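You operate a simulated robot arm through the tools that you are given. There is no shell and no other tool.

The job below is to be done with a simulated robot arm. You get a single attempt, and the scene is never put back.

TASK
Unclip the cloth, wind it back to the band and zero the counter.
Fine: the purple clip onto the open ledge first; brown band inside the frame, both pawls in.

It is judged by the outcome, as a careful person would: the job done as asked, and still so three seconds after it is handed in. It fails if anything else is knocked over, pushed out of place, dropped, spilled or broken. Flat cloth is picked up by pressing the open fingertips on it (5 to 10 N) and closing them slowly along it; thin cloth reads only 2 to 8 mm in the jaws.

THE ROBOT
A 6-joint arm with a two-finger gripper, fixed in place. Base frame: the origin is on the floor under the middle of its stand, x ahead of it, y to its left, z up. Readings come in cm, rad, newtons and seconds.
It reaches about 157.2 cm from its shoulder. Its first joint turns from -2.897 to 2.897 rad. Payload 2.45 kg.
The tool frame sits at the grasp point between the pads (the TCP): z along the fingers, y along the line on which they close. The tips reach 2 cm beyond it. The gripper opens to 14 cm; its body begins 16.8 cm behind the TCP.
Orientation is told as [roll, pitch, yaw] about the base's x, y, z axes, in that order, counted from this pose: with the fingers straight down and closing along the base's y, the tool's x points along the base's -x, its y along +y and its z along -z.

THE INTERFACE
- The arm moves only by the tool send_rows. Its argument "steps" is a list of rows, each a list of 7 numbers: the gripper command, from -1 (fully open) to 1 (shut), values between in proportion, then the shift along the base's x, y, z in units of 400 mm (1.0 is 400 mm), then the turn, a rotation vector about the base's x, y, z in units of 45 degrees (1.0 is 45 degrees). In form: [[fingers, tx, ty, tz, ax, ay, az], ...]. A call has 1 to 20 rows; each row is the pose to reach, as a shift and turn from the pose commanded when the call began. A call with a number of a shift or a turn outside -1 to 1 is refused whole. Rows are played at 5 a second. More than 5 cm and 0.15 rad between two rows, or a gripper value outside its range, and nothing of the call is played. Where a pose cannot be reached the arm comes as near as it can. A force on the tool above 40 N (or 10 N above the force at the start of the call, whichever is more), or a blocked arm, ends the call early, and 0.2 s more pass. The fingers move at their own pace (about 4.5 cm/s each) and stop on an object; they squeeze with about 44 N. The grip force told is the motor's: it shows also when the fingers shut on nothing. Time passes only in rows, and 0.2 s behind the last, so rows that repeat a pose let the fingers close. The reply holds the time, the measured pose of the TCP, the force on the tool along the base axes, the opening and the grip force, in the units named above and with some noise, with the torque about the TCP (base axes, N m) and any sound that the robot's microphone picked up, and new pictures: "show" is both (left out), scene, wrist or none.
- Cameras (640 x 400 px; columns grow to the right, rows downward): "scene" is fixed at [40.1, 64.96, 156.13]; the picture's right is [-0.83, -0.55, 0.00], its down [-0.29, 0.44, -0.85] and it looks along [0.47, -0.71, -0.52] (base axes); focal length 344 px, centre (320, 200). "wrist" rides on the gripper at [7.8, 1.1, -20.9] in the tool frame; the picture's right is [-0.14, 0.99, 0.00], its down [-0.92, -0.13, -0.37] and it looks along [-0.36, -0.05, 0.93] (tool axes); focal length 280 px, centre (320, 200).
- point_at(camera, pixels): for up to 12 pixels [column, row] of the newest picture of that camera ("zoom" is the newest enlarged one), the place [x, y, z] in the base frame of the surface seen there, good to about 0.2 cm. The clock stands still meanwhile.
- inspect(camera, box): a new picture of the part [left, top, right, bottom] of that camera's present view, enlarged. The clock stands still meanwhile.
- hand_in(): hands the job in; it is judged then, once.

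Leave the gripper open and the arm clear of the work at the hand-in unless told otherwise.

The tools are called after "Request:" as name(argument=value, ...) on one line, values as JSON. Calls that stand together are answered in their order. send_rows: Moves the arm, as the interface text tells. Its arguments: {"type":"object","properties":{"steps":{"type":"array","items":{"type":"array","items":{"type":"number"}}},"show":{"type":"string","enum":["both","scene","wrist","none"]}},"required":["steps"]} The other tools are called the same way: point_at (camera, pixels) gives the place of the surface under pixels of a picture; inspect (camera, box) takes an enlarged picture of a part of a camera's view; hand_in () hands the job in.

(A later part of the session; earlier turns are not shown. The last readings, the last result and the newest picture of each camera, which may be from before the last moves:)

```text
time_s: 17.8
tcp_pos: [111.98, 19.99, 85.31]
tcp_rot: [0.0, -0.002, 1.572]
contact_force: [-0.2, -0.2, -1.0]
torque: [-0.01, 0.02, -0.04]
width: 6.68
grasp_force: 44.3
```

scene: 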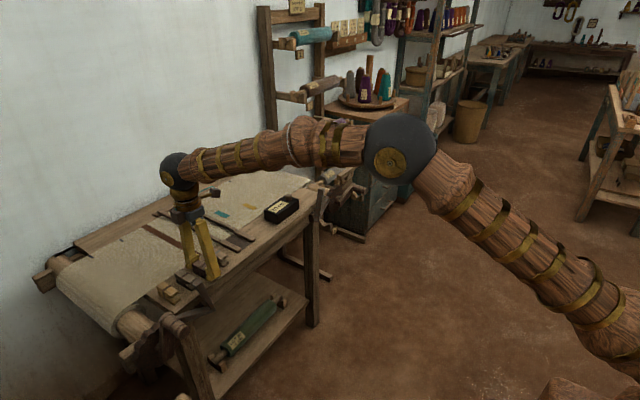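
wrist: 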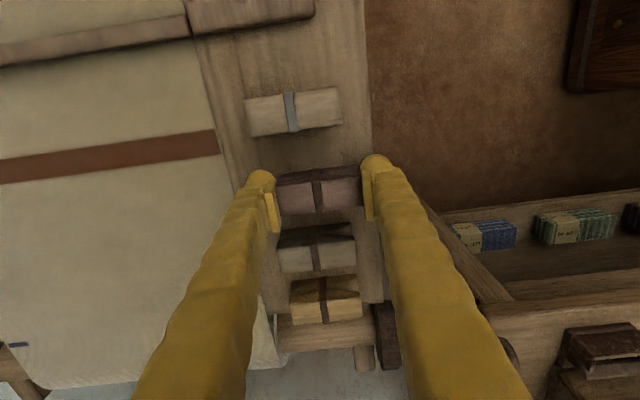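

Nearly touching: the z force is still about zero. I'll lower in 0.5 mm steps to seat it, then zoom to check the gap.

Request:
send_rows(steps=[[0.4, 0, 0, -0.00125, 0, 0, 0], [0.4, 0, 0, -0.0025, 0, 0, 0], [0.4, 0, 0, -0.00375, 0, 0, 0]], show="none")

Request:
inspect(camera="scene", box=[160, 230, 240, 290])

```text
time_s: 18.6
tcp_pos: [111.95, 20.0, 85.31]
tcp_rot: [-0.001, -0.001, 1.57]
contact_force: [-1.0, 0.5, 15.5]
torque: [0.02, 0.15, -0.01]
width: 6.67
grasp_force: 44.3
```

```text
6.67 times, centred on (200, 260) of scene
```

zoom: 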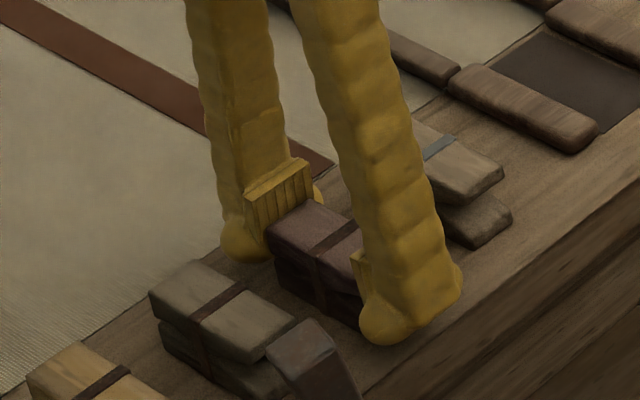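

Seated: 15.5 N upward. I'll relieve the press by 1 mm, open slowly to about 9 cm, and lift straight up.

Request:
send_rows(steps=[[0.4, 0, 0, 0.0025, 0, 0, 0], [0.05, 0, 0, 0.0025, 0, 0, 0], [-0.05, 0, 0, 0.0025, 0, 0, 0], [-0.15, 0, 0, 0.0025, 0, 0, 0], [-0.3, 0, 0, 0.0025, 0, 0, 0], [-0.3, 0, 0, 0.0025, 0, 0, 0], [-0.3, 0, 0, 0.02, 0, 0, 0], [-0.3, 0, 0, 0.07, 0, 0, 0], [-0.3, 0, 0, 0.15, 0, 0, 0], [-0.3, 0, 0, 0.25, 0, 0, 0], [-0.3, 0, 0, 0.35, 0, 0, 0], [-0.3, 0, 0, 0.45, 0, 0, 0]], show="both")

Request:
inspect(camera="scene", box=[150, 220, 250, 300])

```text
time_s: 21.2
tcp_pos: [112.08, 20.18, 103.12]
tcp_rot: [0.003, 0.0, 1.572]
contact_force: [0.1, 1.4, 1.1]
torque: [0.04, 0.01, 0.01]
width: 9.09
grasp_force: 0.0
```

scene: 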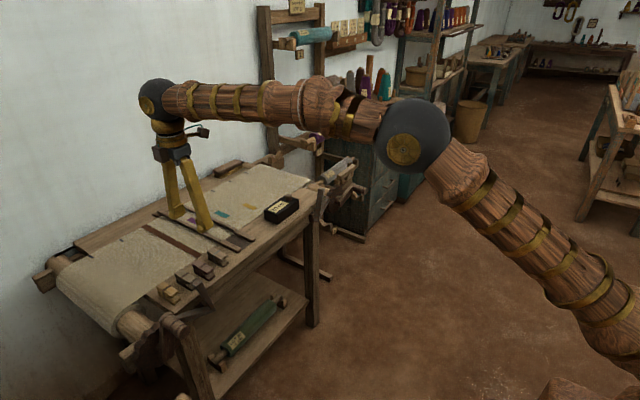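
wrist: 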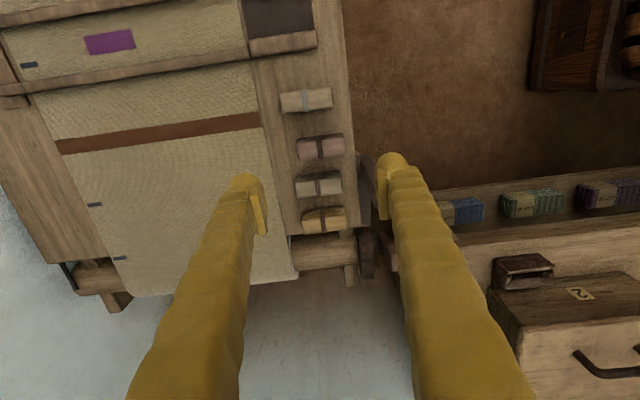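

```text
5.00 times, centred on (200, 260) of scene
```

zoom: 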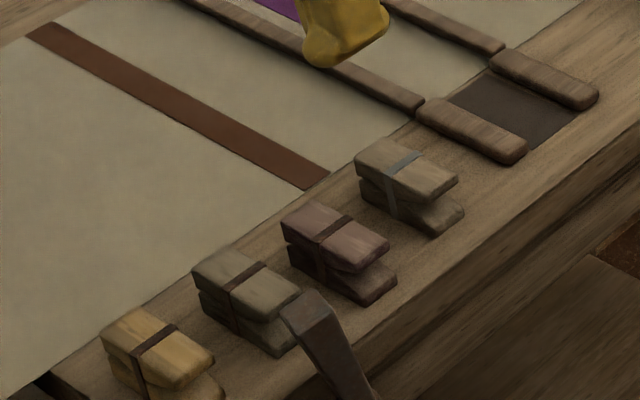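

The purple clip is parked in line with the others. Now the pawls: I'll zoom in on the left wheel from this view, at wrist (330–410, 140–300).

Request:
inspect(camera="wrist", box=[300, 130, 460, 290])

Request:
inspect(camera="scene", box=[290, 170, 370, 230])

```text
2.50 times, centred on (380, 210) of wrist
```

zoom: 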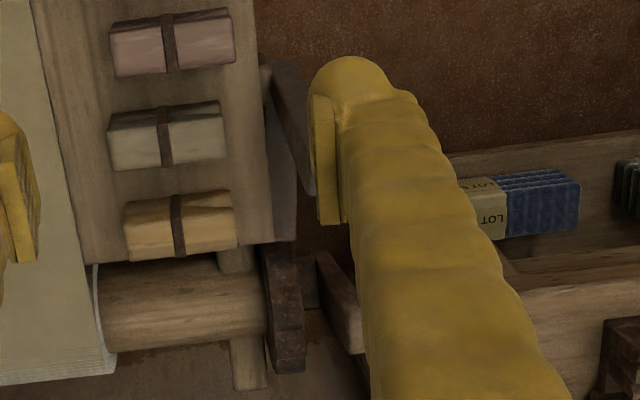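

```text
6.67 times, centred on (330, 200) of scene
```

zoom: 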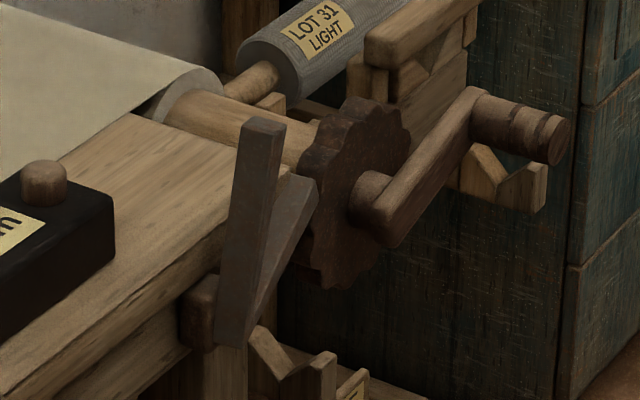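

The right pawl's arm leans on its wheel. I need a head-on view of the wheels from the robot's side, so I'll back off in x, undo the yaw, and then tilt the fingers forward.

Request:
send_rows(steps=[[-0.3, -0.1, 0, 0.03, 0, 0, -0.167], [-0.3, -0.2, 0, 0.03, 0, 0, -0.333], [-0.3, -0.3, 0, 0.03, 0, 0, -0.5], [-0.3, -0.4, 0, 0.03, 0, 0, -0.667], [-0.3, -0.5, 0, 0.03, 0, 0, -0.833], [-0.3, -0.6, 0, 0.03, 0, 0, -1.0], [-0.3, -0.7, 0, 0.03, 0, 0, -1.0]], show="none")

Request:
send_rows(steps=[[-0.3, -0.05, 0, 0, 0, 0, -0.167], [-0.3, -0.1, 0, 0, 0, 0, -0.333], [-0.3, -0.15, 0, 0, 0, 0, -0.5], [-0.3, -0.2, 0, 0, 0, 0, -0.667], [-0.3, -0.25, 0, 0, 0, 0, -0.833], [-0.3, -0.3, 0, 0, 0, 0, -1.0], [-0.3, -0.3, 0, 0, 0, 0, -1.0]], show="none")

Request:
send_rows(steps=[[-0.3, 0, 0.03, 0, 0, -0.167, 0], [-0.3, 0, 0.06, 0, 0, -0.333, 0], [-0.3, 0, 0.09, 0, 0, -0.5, 0], [-0.3, 0, 0.12, 0, 0, -0.667, 0], [-0.3, 0, 0.15, 0, 0, -0.833, 0], [-0.3, 0, 0.18, 0, 0, -1.0, 0], [-0.3, 0, 0.18, 0, 0, -1.0, 0]], show="both")

```text
time_s: 22.8
tcp_pos: [83.94, 20.06, 104.31]
tcp_rot: [-0.001, 0.0, 0.785]
contact_force: [0.8, -0.5, 0.2]
torque: [-0.01, -0.02, -0.03]
width: 9.08
grasp_force: 0.1
```

```text
time_s: 24.4
tcp_pos: [72.12, 20.1, 104.39]
tcp_rot: [-0.001, -0.003, 0.0]
contact_force: [0.5, -0.2, 0.2]
torque: [-0.03, 0.02, -0.02]
width: 9.11
grasp_force: 0.0
```

```text
time_s: 26.0
tcp_pos: [72.06, 27.24, 104.37]
tcp_rot: [-0.001, -0.787, -0.001]
contact_force: [0.4, -0.2, 0.1]
torque: [-0.01, 0.0, -0.01]
width: 9.08
grasp_force: 0.0
```

scene: 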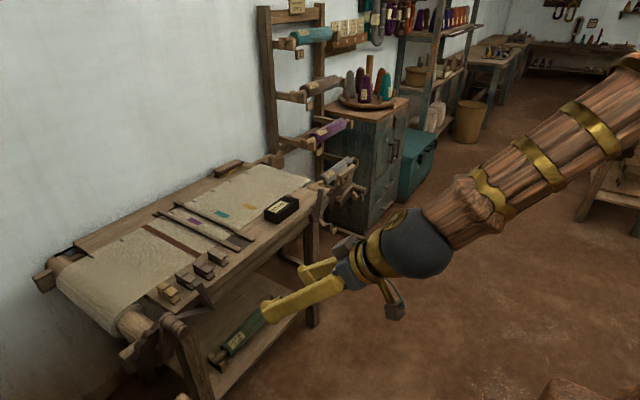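
wrist: 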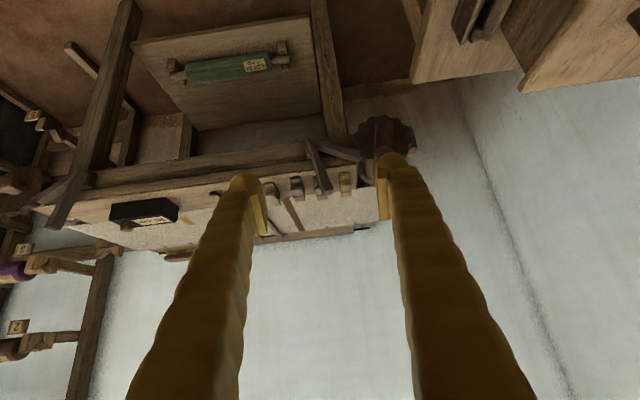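

This view is upside-down (picture down is world up), but it shows the left wheel at (385,140) and the pawl at (330,160). Zooming in there.

Request:
inspect(camera="wrist", box=[290, 95, 430, 205])

Request:
inspect(camera="wrist", box=[0, 60, 160, 260])

```text
3.64 times, centred on (360, 150) of wrist
```

zoom: 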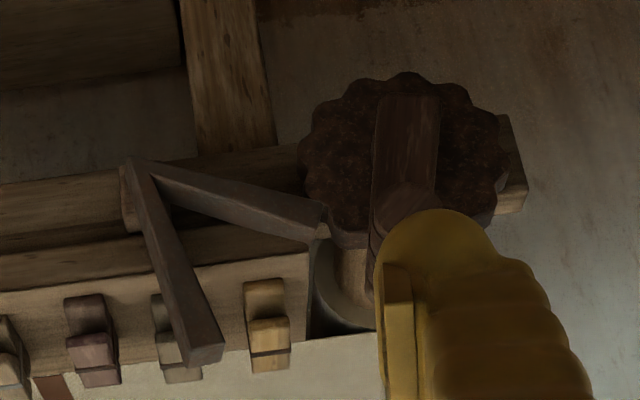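

```text
2.00 times, centred on (80, 160) of wrist
```

zoom: 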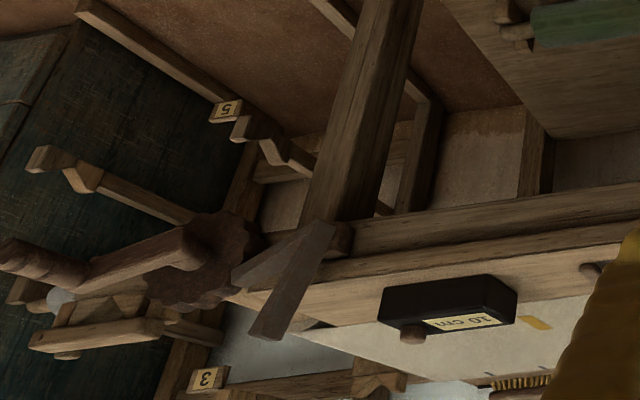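

The left pawl is a strut resting on the wheel rim from its right side, with its tip about z 82. It stops the roller from paying out, so it must be lifted while I wind on the right. I'll measure the pawl, wheel and crank points precisely.

Request:
inspect(camera="wrist", box=[290, 95, 430, 205])

Request:
point_at(camera="zoom", pixels=[[135, 170], [205, 350], [170, 260], [180, 180], [260, 205], [318, 225], [405, 80], [310, 150], [500, 150], [345, 230], [405, 110], [400, 200]])

Request:
inspect(camera="scene", box=[290, 170, 370, 230])

Request:
point_at(camera="zoom", pixels=[[262, 128], [245, 240], [235, 340], [200, 310], [290, 220], [312, 190], [350, 130], [320, 260], [375, 190], [440, 150], [490, 110], [555, 140]])

```text
3.64 times, centred on (360, 150) of wrist
```

zoom: 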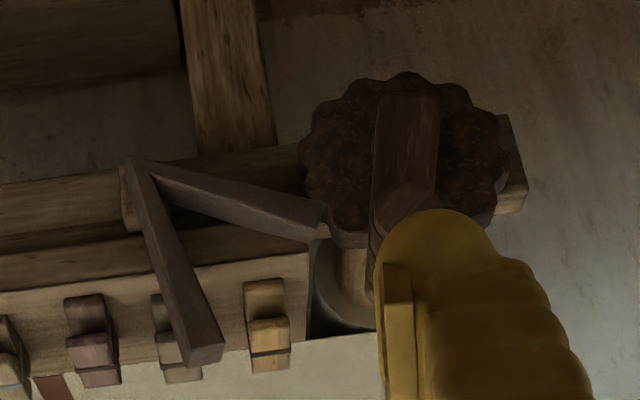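

```text
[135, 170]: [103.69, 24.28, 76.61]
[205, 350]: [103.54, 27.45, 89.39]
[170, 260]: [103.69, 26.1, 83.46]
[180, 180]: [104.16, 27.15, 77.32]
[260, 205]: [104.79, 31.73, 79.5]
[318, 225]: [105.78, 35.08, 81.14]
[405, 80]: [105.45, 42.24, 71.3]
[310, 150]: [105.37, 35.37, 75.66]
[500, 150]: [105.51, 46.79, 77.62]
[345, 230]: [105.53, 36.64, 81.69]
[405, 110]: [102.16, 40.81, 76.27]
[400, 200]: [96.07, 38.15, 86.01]
```

```text
6.67 times, centred on (330, 200) of scene
```

zoom: 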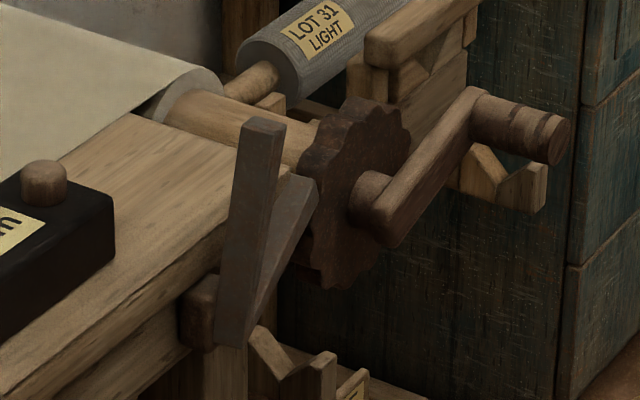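

```text
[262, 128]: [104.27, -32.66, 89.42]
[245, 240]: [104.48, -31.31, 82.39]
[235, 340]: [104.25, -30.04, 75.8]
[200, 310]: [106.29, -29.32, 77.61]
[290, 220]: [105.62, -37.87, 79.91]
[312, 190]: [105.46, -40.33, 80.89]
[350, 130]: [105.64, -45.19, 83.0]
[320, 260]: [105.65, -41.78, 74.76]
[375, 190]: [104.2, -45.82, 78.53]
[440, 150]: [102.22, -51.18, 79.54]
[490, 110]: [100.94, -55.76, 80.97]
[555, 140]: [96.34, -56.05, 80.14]
```

Left wheel centre is about (y 41.1, z 77.2), R≈6. The left pawl pivot is at (25, 77) and its handle top at (27.4, 89.4). From its V shape, lifting it by more than about 36° should make it rest out on its own. The right crank peg is near (96–101, −56, 80) and must turn clockwise, about 144°. First I'll close the fingers and go to the left side of the left pawl's handle.

Request:
send_rows(steps=[[0, 0.1, 0.015, 0, 0, 0, 0], [0.5, 0.2, 0.03, -0.01, 0, 0, 0], [1, 0.3, 0.045, -0.02, 0, 0, 0], [1, 0.4, 0.06, -0.03, 0, 0, 0], [1, 0.5, 0.075, -0.04, 0, 0, 0], [1, 0.6, 0.09, -0.06, 0, 0, 0], [1, 0.7, 0.105, -0.08, 0, 0, 0], [1, 0.78, 0.119, -0.107, 0, 0, 0], [1, 0.78, 0.119, -0.107, 0, 0, 0]], show="both")

```text
time_s: 28.0
tcp_pos: [103.13, 31.82, 99.98]
tcp_rot: [-0.003, -0.788, 0.002]
contact_force: [0.1, -0.4, -0.7]
torque: [-0.03, 0.01, 0.0]
width: 0.0
grasp_force: 29.4
```

scene: 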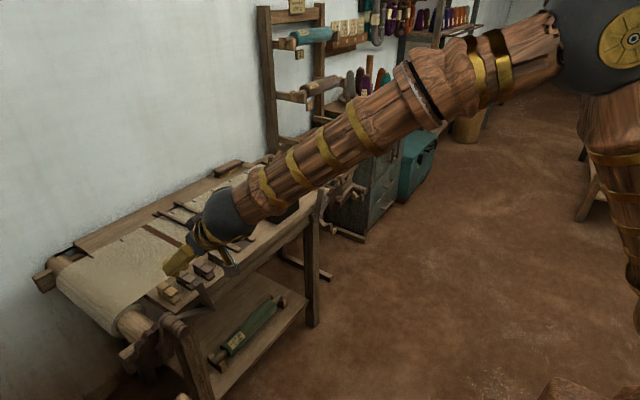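
wrist: 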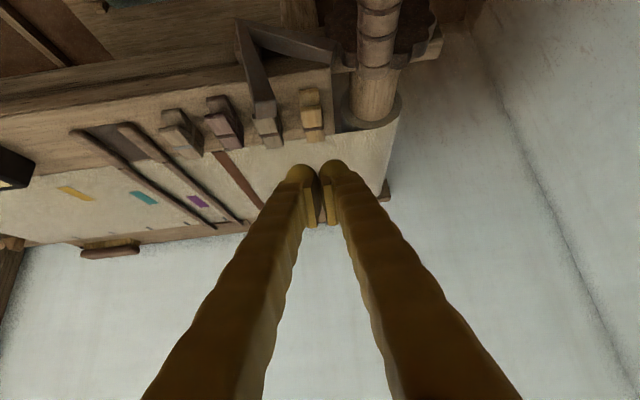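

I'm at (103.1, 31.8, 100) with the fingers closed. The pawl handle's top shows at (262,108) and the crank peg at (378,10–60). I'll descend beside the handle to z≈88.3, with y≈32 between the handle and the peg.

Request:
send_rows(steps=[[1, 0, 0, -0.07, 0, 0, 0], [1, 0, 0, -0.14, 0, 0, 0], [1, 0, 0, -0.2, 0, 0, 0], [1, 0, 0, -0.25, 0, 0, 0], [1, 0, 0, -0.2925, 0, 0, 0], [1, 0, 0, -0.2925, 0, 0, 0]], show="both")

Request:
inspect(camera="scene", box=[140, 240, 240, 340])

Request:
inspect(camera="wrist", box=[220, 60, 420, 220])

```text
time_s: 29.4
tcp_pos: [103.31, 32.14, 88.38]
tcp_rot: [0.0, -0.786, -0.001]
contact_force: [1.1, 0.1, 0.7]
torque: [-0.03, 0.01, 0.0]
width: 0.0
grasp_force: 29.8
```

scene: 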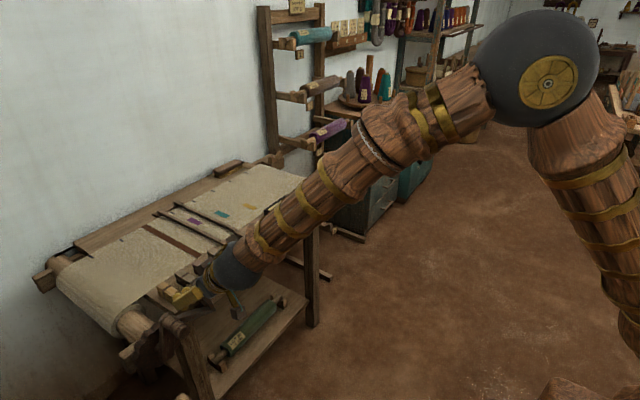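
wrist: 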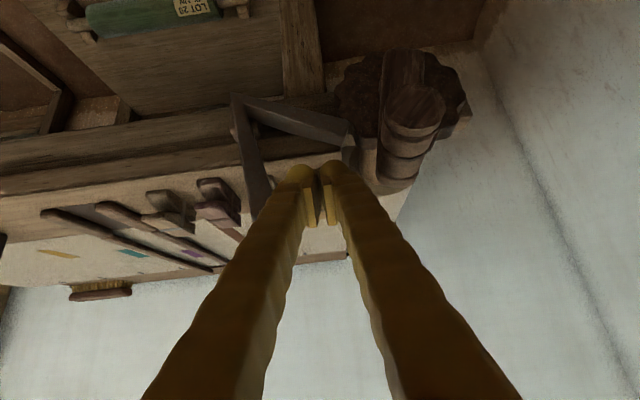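

```text
4.00 times, centred on (190, 290) of scene
```

zoom: 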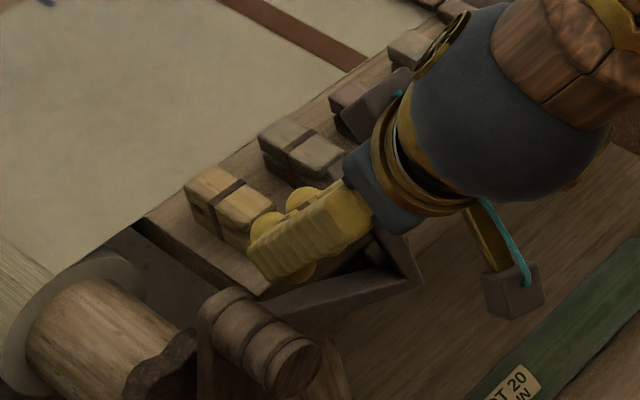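

```text
2.50 times, centred on (320, 140) of wrist
```

zoom: 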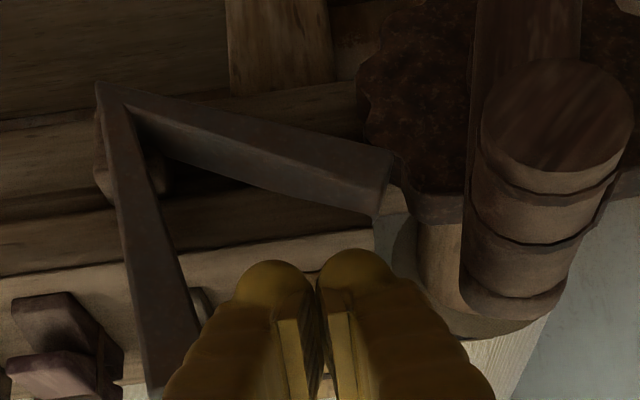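

The closed fingers are next to the handle with no contact yet. I'll push it toward −y (about 9 cm, dipping slightly along its arc) and watch the force.

Request:
send_rows(steps=[[1, 0, -0.02, 0, 0, 0, 0], [1, 0, -0.04, 0, 0, 0, 0], [1, 0, -0.06, 0, 0, 0, 0], [1, 0, -0.08, 0, 0, 0, 0], [1, 0, -0.1, 0, 0, 0, 0], [1, 0, -0.12, 0, 0, 0, 0], [1, 0, -0.14, 0, 0, 0, 0]], show="both")

Request:
inspect(camera="wrist", box=[220, 60, 420, 220])

```text
time_s: 31.0
tcp_pos: [103.3, 26.34, 88.47]
tcp_rot: [0.0, -0.787, 0.002]
contact_force: [-0.3, 0.2, 0.9]
torque: [-0.01, 0.03, 0.01]
width: 0.0
grasp_force: 29.6
```

scene: 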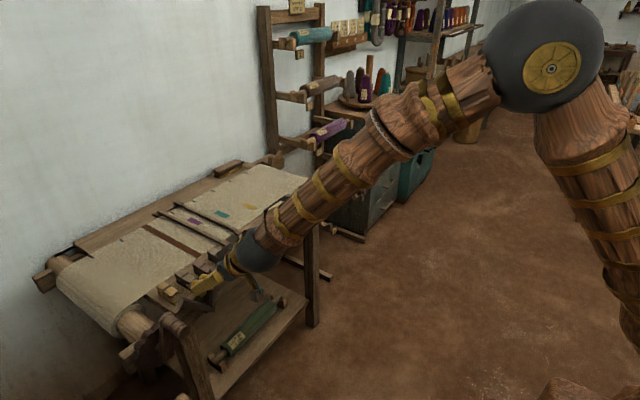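
wrist: 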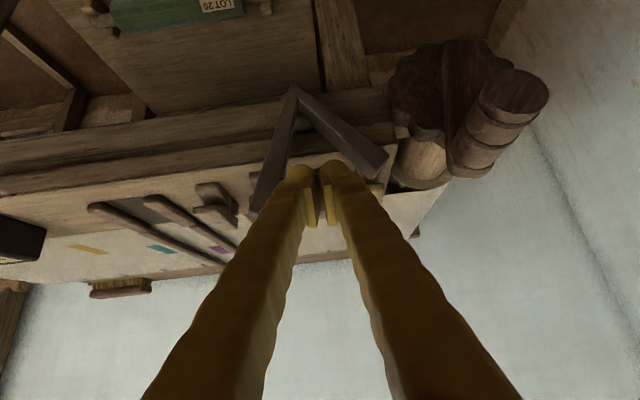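

```text
2.50 times, centred on (320, 140) of wrist
```

zoom: 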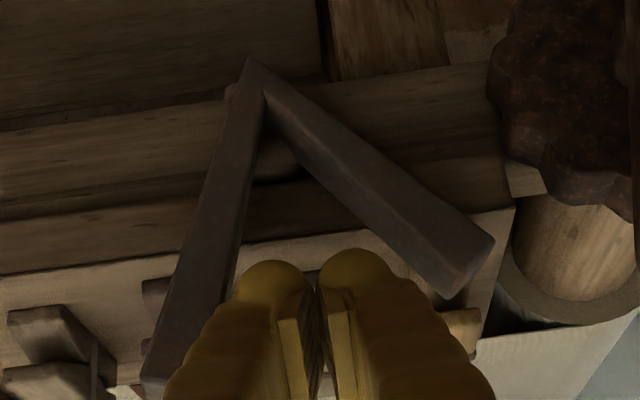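

The tooth has lifted clear of the wheel with negligible force. I'll continue pushing another 4 cm so the pawl passes its balance point.

Request:
send_rows(steps=[[1, 0, -0.02, 0, 0, 0, 0], [1, 0, -0.04, -0.003, 0, 0, 0], [1, 0, -0.06, -0.006, 0, 0, 0], [1, 0, -0.08, -0.01, 0, 0, 0], [1, 0, -0.1, -0.015, 0, 0, 0]], show="both")

Request:
inspect(camera="wrist", box=[220, 60, 420, 220])

```text
time_s: 32.2
tcp_pos: [103.23, 22.44, 87.84]
tcp_rot: [-0.001, -0.788, 0.002]
contact_force: [0.4, 0.1, -0.6]
torque: [0.0, 0.0, 0.0]
width: 0.02
grasp_force: 29.4
```

scene: 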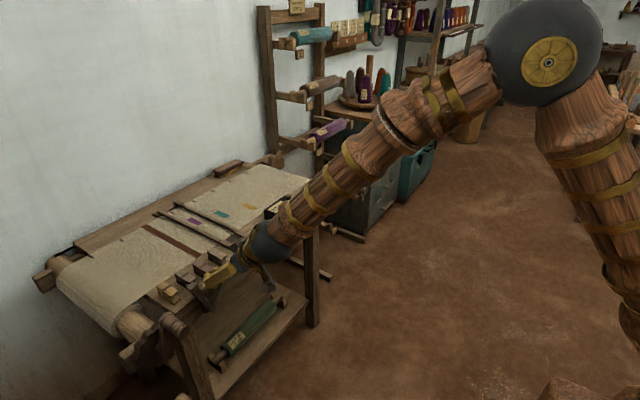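
wrist: 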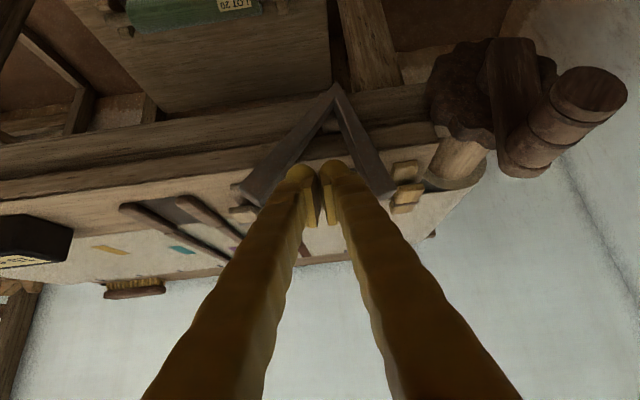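

```text
2.50 times, centred on (320, 140) of wrist
```

zoom: 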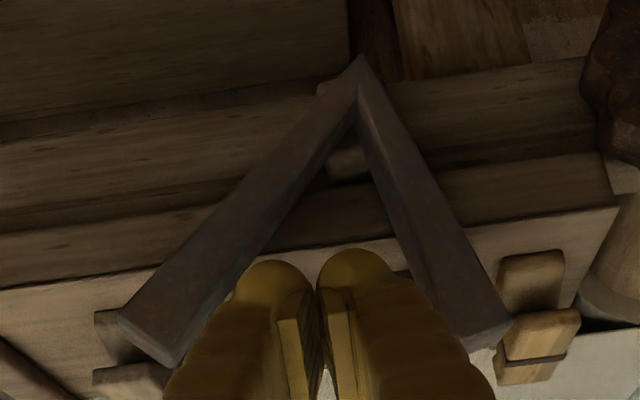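

The handle now leans well to the right and the tooth arm is nearly upright, past balance. I'll lift the fingers straight up out of the V and see whether the pawl stays out.

Request:
send_rows(steps=[[1, 0, 0.005, 0.03, 0, 0, 0], [1, -0.02, 0.005, 0.08, 0, 0, 0], [1, -0.05, 0.005, 0.15, 0, 0, 0], [1, -0.1, 0.005, 0.22, 0, 0, 0], [1, -0.15, 0.005, 0.3, 0, 0, 0], [1, -0.2, 0.005, 0.35, 0, 0, 0], [1, -0.2, 0.005, 0.35, 0, 0, 0]], show="both")

Request:
inspect(camera="wrist", box=[220, 0, 420, 160])

Request:
inspect(camera="scene", box=[120, 240, 240, 340])

```text
time_s: 33.8
tcp_pos: [95.13, 22.65, 101.73]
tcp_rot: [0.0, -0.785, 0.0]
contact_force: [0.5, -0.5, 0.6]
torque: [-0.01, -0.03, 0.0]
width: 0.0
grasp_force: 29.9
```

scene: 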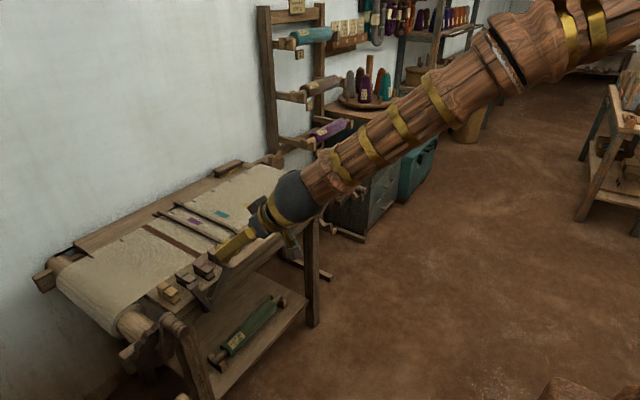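
wrist: 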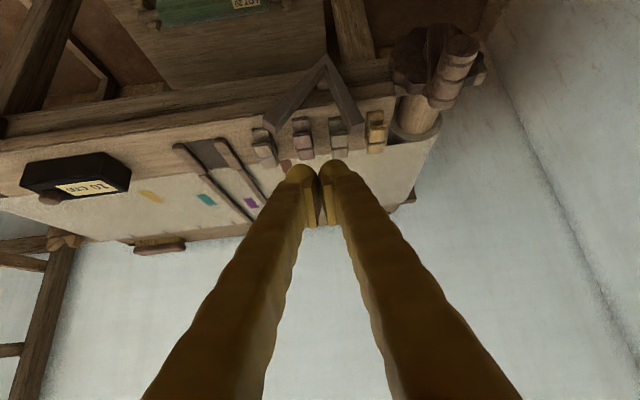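

```text
2.50 times, centred on (320, 80) of wrist
```

zoom: 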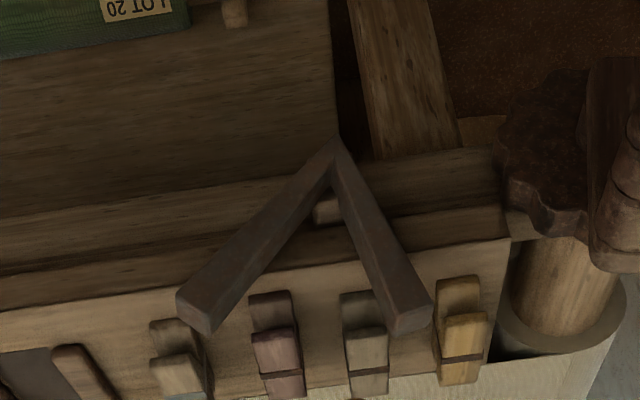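

```text
4.00 times, centred on (180, 290) of scene
```

zoom: 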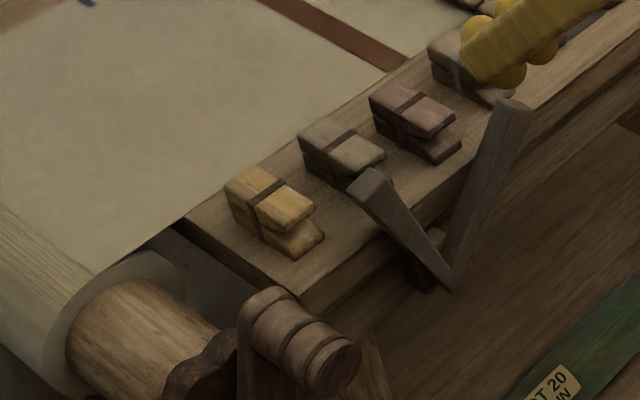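

The left pawl stays out by itself (tooth up, handle leaning right), and the clips are undisturbed. Now I'll move to the right side to look at the right crank.

Request:
send_rows(steps=[[1, -0.08, -0.08, 0.02, 0, 0, 0], [0.5, -0.16, -0.16, 0.04, 0, 0, 0], [0, -0.24, -0.24, 0.05, 0, 0, 0], [0, -0.32, -0.32, 0.05, 0, 0, 0], [0, -0.4, -0.41, 0.05, 0, 0, 0], [0, -0.42, -0.52, 0.05, 0, 0, 0], [0, -0.42, -0.63, 0.05, 0, 0, 0], [0, -0.42, -0.74, 0.05, 0, 0, 0], [0, -0.42, -0.85, 0.05, 0, 0, 0], [0, -0.42, -0.96, 0.05, 0, 0, 0]], show="none")

Request:
send_rows(steps=[[0, 0, -0.1, 0, 0, 0, 0], [0, 0, -0.2, 0, 0, 0, 0], [0, 0, -0.3, 0, 0, 0, 0], [0, 0, -0.4, 0, 0, 0, 0], [0, 0, -0.5, 0, 0, 0, 0], [0, 0, -0.6, 0, 0, 0, 0], [0, 0, -0.6, 0, 0, 0, 0]], show="both")

Request:
inspect(camera="wrist", box=[200, 30, 440, 200])

```text
time_s: 36.0
tcp_pos: [78.31, -15.97, 103.85]
tcp_rot: [-0.002, -0.788, 0.001]
contact_force: [-0.8, -0.2, -0.2]
torque: [0.03, 0.01, 0.0]
width: 7.04
grasp_force: 0.0
out of reach, approached as far as the arm can: row 7
```

```text
time_s: 37.6
tcp_pos: [78.46, -39.95, 103.65]
tcp_rot: [-0.002, -0.786, 0.0]
contact_force: [-0.7, -0.1, 0.7]
torque: [0.03, 0.02, -0.01]
width: 7.02
grasp_force: 0.2
```

scene: 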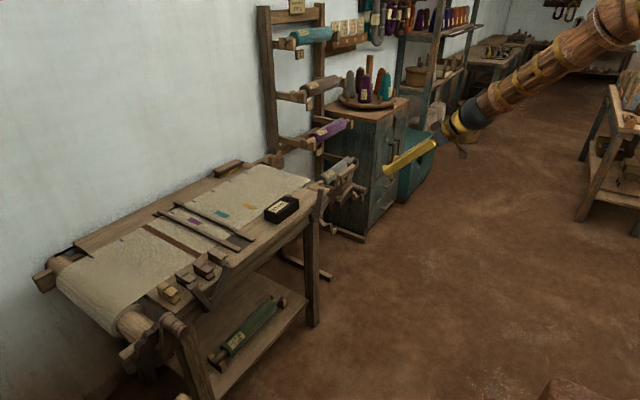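
wrist: 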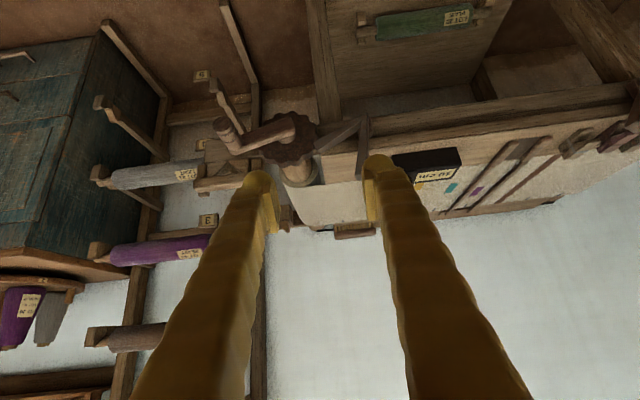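

```text
2.35 times, centred on (320, 115) of wrist
```

zoom: 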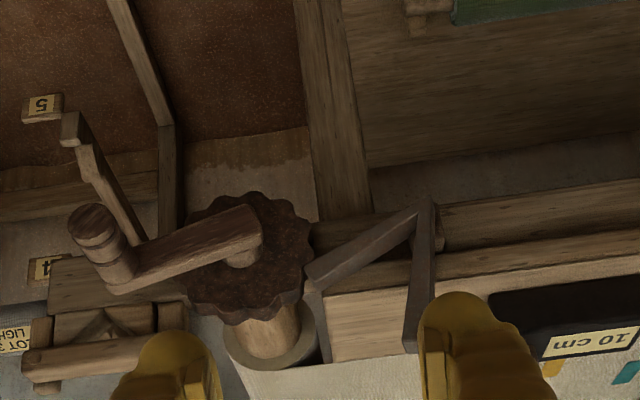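

Right wheel, crank and peg are visible at zoom (250,250), (190,245) and (100,250). A wall rack stands near the peg. I'll measure the peg, hub, pawl and rack parts.

Request:
point_at(camera="zoom", pixels=[[92, 218], [110, 260], [70, 225], [112, 220], [120, 285], [100, 245], [200, 235], [245, 250], [130, 265], [255, 200], [190, 270], [310, 260]])

Request:
point_at(camera="zoom", pixels=[[70, 125], [110, 190], [145, 230], [80, 285], [90, 355], [105, 325], [180, 290], [320, 275], [420, 210], [415, 330], [335, 100], [165, 100]])

```text
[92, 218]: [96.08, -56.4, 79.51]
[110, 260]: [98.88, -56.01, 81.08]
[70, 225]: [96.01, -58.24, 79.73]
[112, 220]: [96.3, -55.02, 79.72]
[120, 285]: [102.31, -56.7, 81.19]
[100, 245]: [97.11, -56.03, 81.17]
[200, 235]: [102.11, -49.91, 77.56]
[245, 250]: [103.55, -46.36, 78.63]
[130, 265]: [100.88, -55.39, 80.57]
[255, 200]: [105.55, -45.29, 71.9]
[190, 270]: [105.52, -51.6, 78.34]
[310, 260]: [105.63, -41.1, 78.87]
```

```text
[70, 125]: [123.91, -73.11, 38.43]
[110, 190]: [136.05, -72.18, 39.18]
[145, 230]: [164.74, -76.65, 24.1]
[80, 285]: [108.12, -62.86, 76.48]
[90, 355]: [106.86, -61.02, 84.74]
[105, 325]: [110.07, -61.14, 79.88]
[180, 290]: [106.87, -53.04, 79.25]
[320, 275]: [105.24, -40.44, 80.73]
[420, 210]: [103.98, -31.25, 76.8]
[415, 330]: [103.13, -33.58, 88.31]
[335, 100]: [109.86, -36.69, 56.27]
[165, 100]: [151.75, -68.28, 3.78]
```

The right peg's end is centred about (96, −56.5, 79.6) and runs to x≈101. I'll sample the wheel rim to pin down the crank axis.

Request:
point_at(camera="zoom", pixels=[[190, 215], [215, 203], [240, 197], [275, 203], [295, 220], [306, 245], [304, 280], [285, 300], [255, 312], [215, 303], [192, 290], [262, 245]])

Request:
inspect(camera="wrist", box=[215, 90, 335, 190])

```text
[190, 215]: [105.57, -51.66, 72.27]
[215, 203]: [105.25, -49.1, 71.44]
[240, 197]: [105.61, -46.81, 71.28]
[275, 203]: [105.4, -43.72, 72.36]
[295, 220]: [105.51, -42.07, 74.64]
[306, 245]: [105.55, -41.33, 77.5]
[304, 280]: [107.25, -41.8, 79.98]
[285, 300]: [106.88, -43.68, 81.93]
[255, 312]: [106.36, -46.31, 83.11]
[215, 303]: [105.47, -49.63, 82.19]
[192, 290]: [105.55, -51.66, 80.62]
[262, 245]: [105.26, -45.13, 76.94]
```

```text
4.00 times, centred on (275, 140) of wrist
```

zoom: 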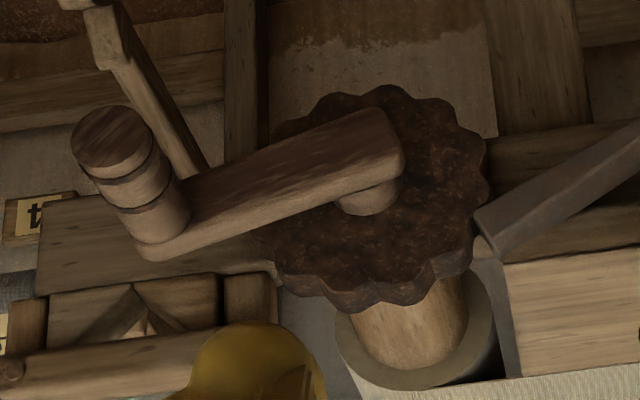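

Rim fit: right wheel axis at about (y −47.2, z 77.15), R≈5.95; the crank peg is 9.7 cm out at about 15° above horizontal on the far right. Plan: point the fingers along +x, cage the peg loosely with the closing direction tangential, and carry it round clockwise. First I'll tilt to horizontal at a standoff of x≈82.

Request:
send_rows(steps=[[0, 0.01, -0.05, -0.04, 0, -0.167, 0], [0, 0.02, -0.1, -0.08, 0, -0.333, 0], [0, 0.04, -0.16, -0.13, 0, -0.5, 0], [0, 0.06, -0.22, -0.18, 0, -0.667, 0], [0, 0.08, -0.28, -0.24, 0, -0.833, 0], [0, 0.09, -0.34, -0.3, 0, -1.0, 0], [0, 0.09, -0.41, -0.36, 0, -1.0, 0], [0, 0.09, -0.41, -0.36, 0, -1.0, 0]], show="both")

```text
time_s: 39.4
tcp_pos: [81.95, -56.31, 89.1]
tcp_rot: [-2.686, -1.568, 2.687]
contact_force: [1.4, -0.2, 0.4]
torque: [0.02, 0.0, 0.0]
width: 6.99
grasp_force: 0.0
```

scene: 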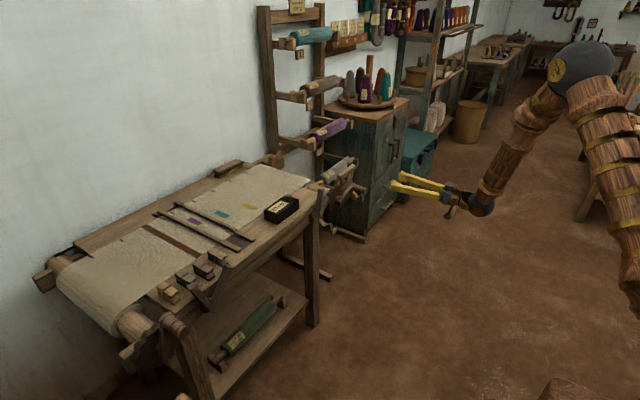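
wrist: 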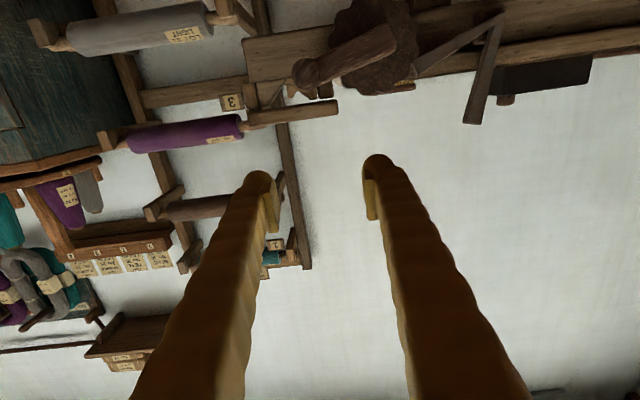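

Horizontal pose reached. Now I'll roll about x by −105° in stages so that the closing line becomes tangential at the peg.

Request:
send_rows(steps=[[0, 0, 0, 0, -0.167, 0, 0], [0, 0, 0, 0, -0.333, 0, 0], [0, 0, 0, 0, -0.5, 0, 0], [0, 0, 0, 0, -0.667, 0, 0], [0, 0, 0, 0, -0.833, 0, 0], [0, 0, 0, 0, -1.0, 0, 0]], show="none")

Request:
send_rows(steps=[[0, 0, 0, 0, -0.167, 0, 0], [0, 0, 0, 0, -0.333, 0, 0], [0, 0, 0, 0, -0.5, 0, 0], [0, 0, 0, 0, -0.667, 0, 0], [0, 0, 0, 0, -0.833, 0, 0], [0, 0, 0, 0, -1.0, 0, 0]], show="none")

Request:
send_rows(steps=[[0, 0, 0, 0, -0.167, 0, 0], [0, 0, 0, 0, -0.333, 0, 0], [0, 0, 0, 0, -0.333, 0, 0]], show="both")

```text
time_s: 40.8
tcp_pos: [81.86, -56.27, 89.51]
tcp_rot: [-1.573, -0.781, 1.573]
contact_force: [0.7, 0.3, 1.0]
torque: [-0.02, 0.02, -0.01]
width: 7.03
grasp_force: 0.1
```

```text
time_s: 42.2
tcp_pos: [81.94, -56.28, 89.38]
tcp_rot: [-1.571, 0.004, 1.573]
contact_force: [-0.7, -0.7, -0.5]
torque: [0.01, 0.0, 0.01]
width: 7.01
grasp_force: 0.1
```

```text
time_s: 43.0
tcp_pos: [81.99, -56.2, 89.48]
tcp_rot: [-1.571, 0.263, 1.572]
contact_force: [-0.7, 0.0, -0.1]
torque: [0.02, 0.02, 0.03]
width: 7.01
grasp_force: 0.0
```

scene: 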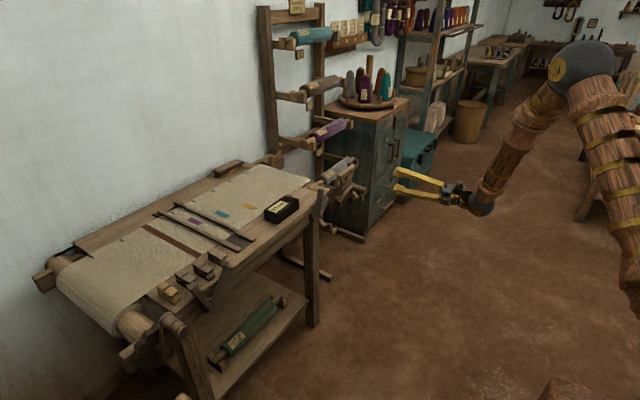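
wrist: 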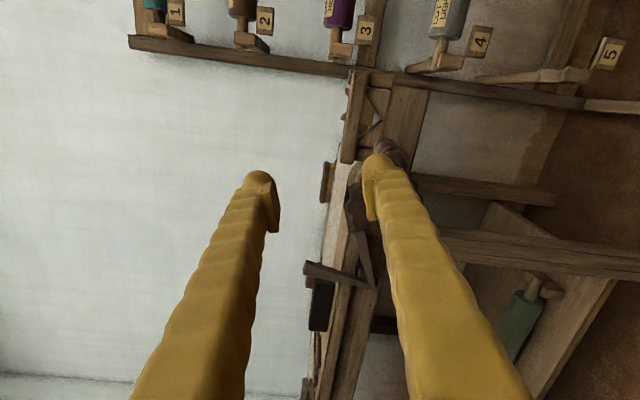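

I'll drop to peg height at a standoff (x 88), then check the alignment of peg and fingers.

Request:
send_rows(steps=[[0, 0.04, -0.003, -0.08, 0, 0, 0], [0, 0.08, -0.005, -0.16, 0, 0, 0], [0, 0.12, -0.0075, -0.22, 0, 0, 0], [0, 0.15, -0.0075, -0.245, 0, 0, 0], [0, 0.15, -0.0075, -0.245, 0, 0, 0]], show="both")

Request:
inspect(camera="wrist", box=[240, 110, 400, 250])

Request:
inspect(camera="scene", box=[300, 150, 400, 230])

```text
time_s: 44.2
tcp_pos: [88.18, -56.62, 79.62]
tcp_rot: [-1.57, 0.261, 1.572]
contact_force: [-0.3, -0.6, -0.4]
torque: [0.04, -0.02, -0.02]
width: 7.02
grasp_force: 0.1
```

scene: 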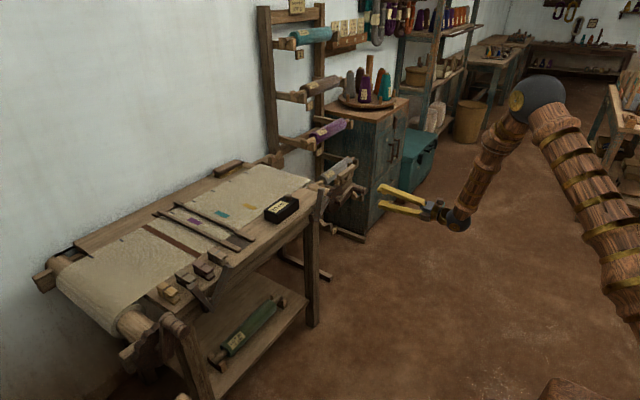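
wrist: 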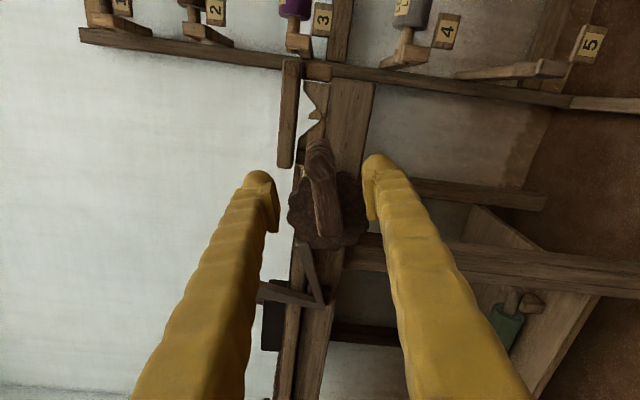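

```text
2.86 times, centred on (320, 180) of wrist
```

zoom: 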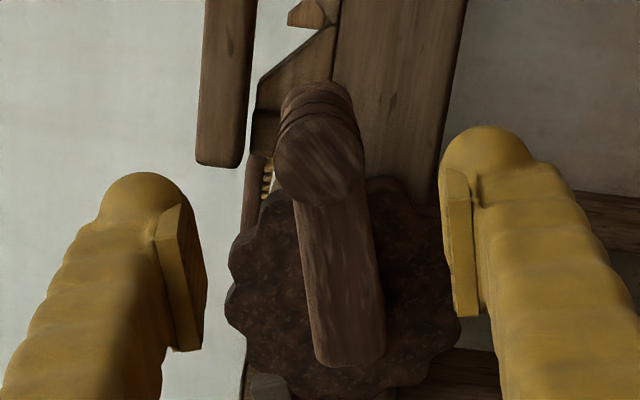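

```text
5.00 times, centred on (350, 190) of scene
```

zoom: 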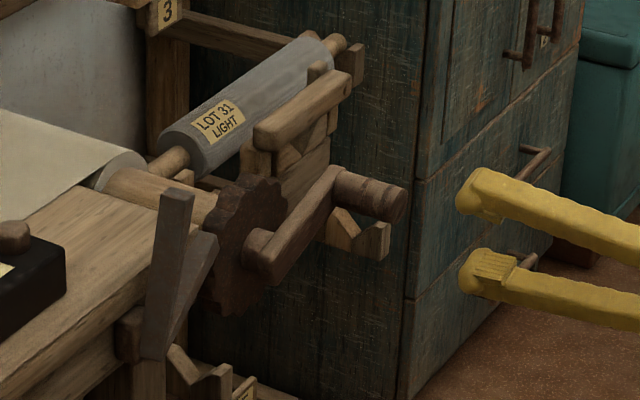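

The peg's end is centred exactly on the finger axis (zoom pixel ≈(320,165)). I'll advance to x≈98.3 with the fingers still at 7 cm.

Request:
send_rows(steps=[[0, 0.06, 0, 0, 0, 0, 0], [0, 0.12, 0, 0, 0, 0, 0], [0, 0.17, 0, 0, 0, 0, 0], [0, 0.21, 0, 0, 0, 0, 0], [0, 0.235, 0, 0, 0, 0, 0], [0, 0.2525, 0, 0, 0, 0, 0], [0, 0.2525, 0, 0, 0, 0, 0]], show="both")

Request:
inspect(camera="wrist", box=[240, 110, 400, 250])

Request:
inspect(camera="scene", box=[300, 150, 400, 230])

```text
time_s: 45.8
tcp_pos: [98.05, -56.53, 79.55]
tcp_rot: [-1.57, 0.263, 1.572]
contact_force: [0.2, -0.4, 0.2]
torque: [-0.01, -0.03, 0.02]
width: 7.0
grasp_force: 0.1
```

scene: 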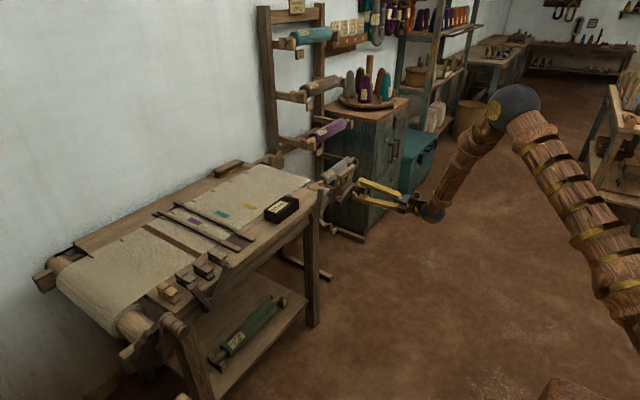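
wrist: 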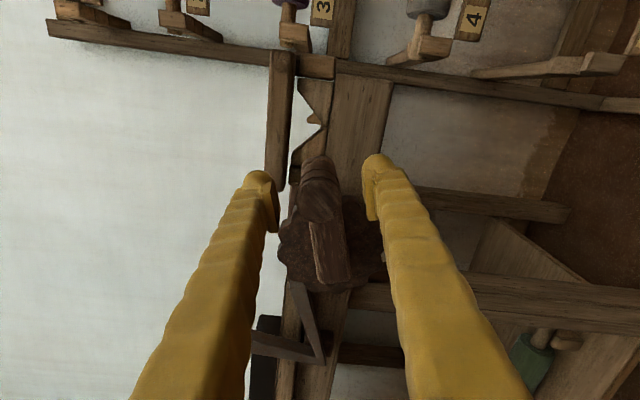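

```text
2.86 times, centred on (320, 180) of wrist
```

zoom: 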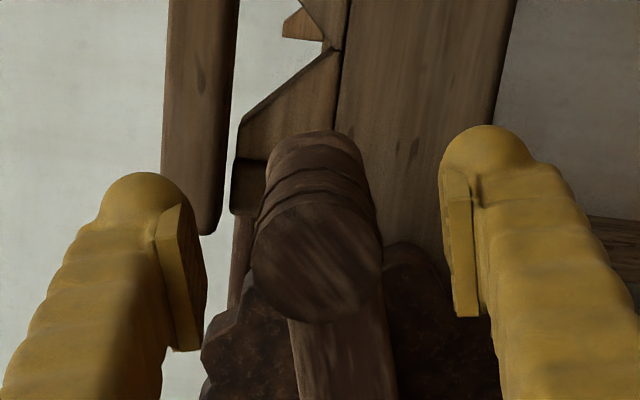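

```text
5.00 times, centred on (350, 190) of scene
```

zoom: 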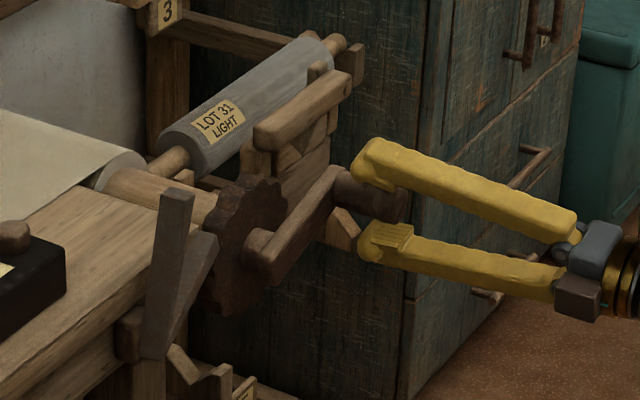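

The peg sits between the pads. I'll narrow the fingers to about 3.9 cm as a loose cage, then turn the first 22.5° about the axis and look.

Request:
send_rows(steps=[[0.2, 0, 0, 0, 0, 0, 0], [0.35, 0, 0, 0, 0, 0, 0], [0.44, 0, 0, 0, 0, 0, 0], [0.44, 0, 0, 0, 0, 0, 0]], show="none")

Request:
inspect(camera="wrist", box=[240, 110, 400, 250])

```text
time_s: 46.8
tcp_pos: [98.23, -56.56, 79.48]
tcp_rot: [-1.571, 0.261, 1.573]
contact_force: [0.2, 0.0, 0.3]
torque: [0.02, 0.01, 0.01]
width: 3.93
grasp_force: 0.0
```

```text
2.86 times, centred on (320, 180) of wrist
```

zoom: 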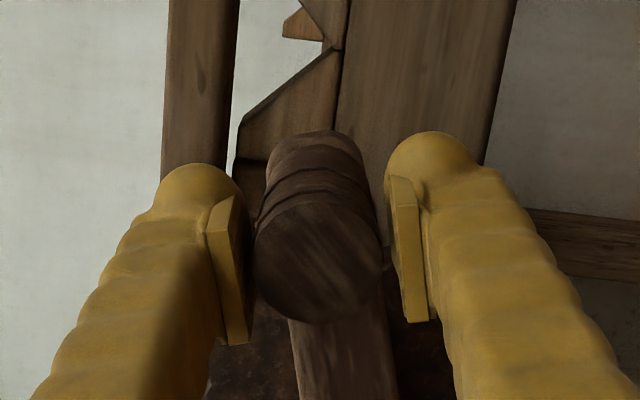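

The cage fits with a few mm on each side. Turning 22.5° clockwise now.

Request:
send_rows(steps=[[0.44, 0, -0.003, -0.0155, 0.083, 0, 0], [0.44, 0, -0.0058, -0.0309, 0.167, 0, 0], [0.44, 0, -0.007, -0.0465, 0.25, 0, 0], [0.44, 0, -0.0076, -0.0622, 0.333, 0, 0], [0.44, 0, -0.0068, -0.078, 0.417, 0, 0], [0.44, 0, -0.0053, -0.0936, 0.5, 0, 0], [0.44, 0, -0.0053, -0.0936, 0.5, 0, 0]], show="both")

Request:
inspect(camera="scene", box=[300, 150, 400, 230])

Request:
inspect(camera="scene", box=[120, 180, 310, 290])

```text
time_s: 48.4
tcp_pos: [98.19, -56.75, 75.99]
tcp_rot: [-1.57, -0.132, 1.574]
contact_force: [0.2, -0.1, 1.3]
torque: [0.02, 0.03, -0.02]
width: 3.99
grasp_force: 0.6
```

scene: 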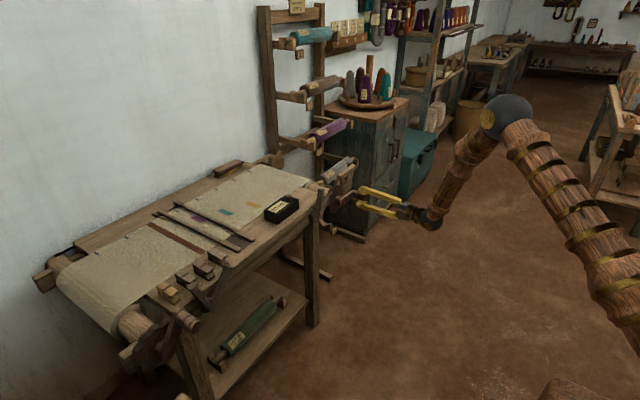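
wrist: 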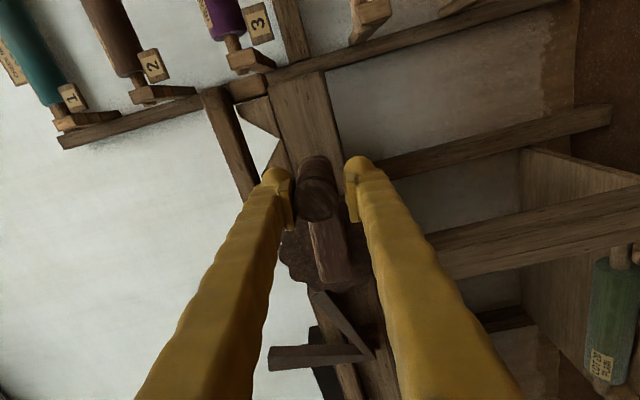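

```text
5.00 times, centred on (350, 190) of scene
```

zoom: 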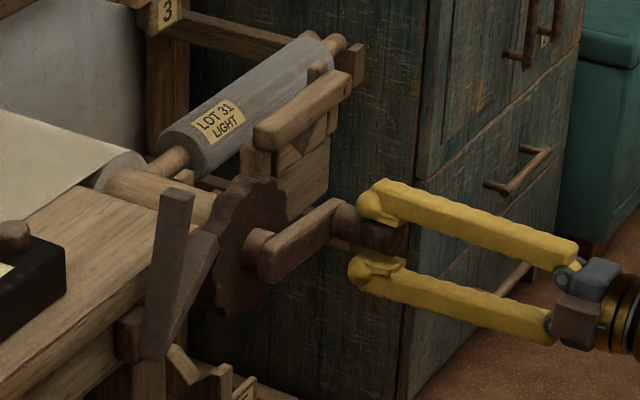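

```text
3.37 times, centred on (215, 235) of scene
```

zoom: 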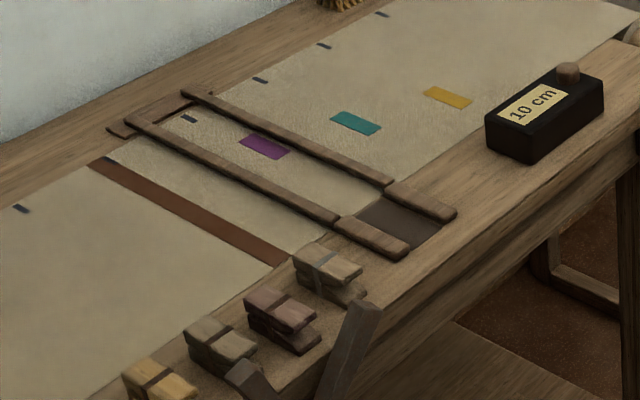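

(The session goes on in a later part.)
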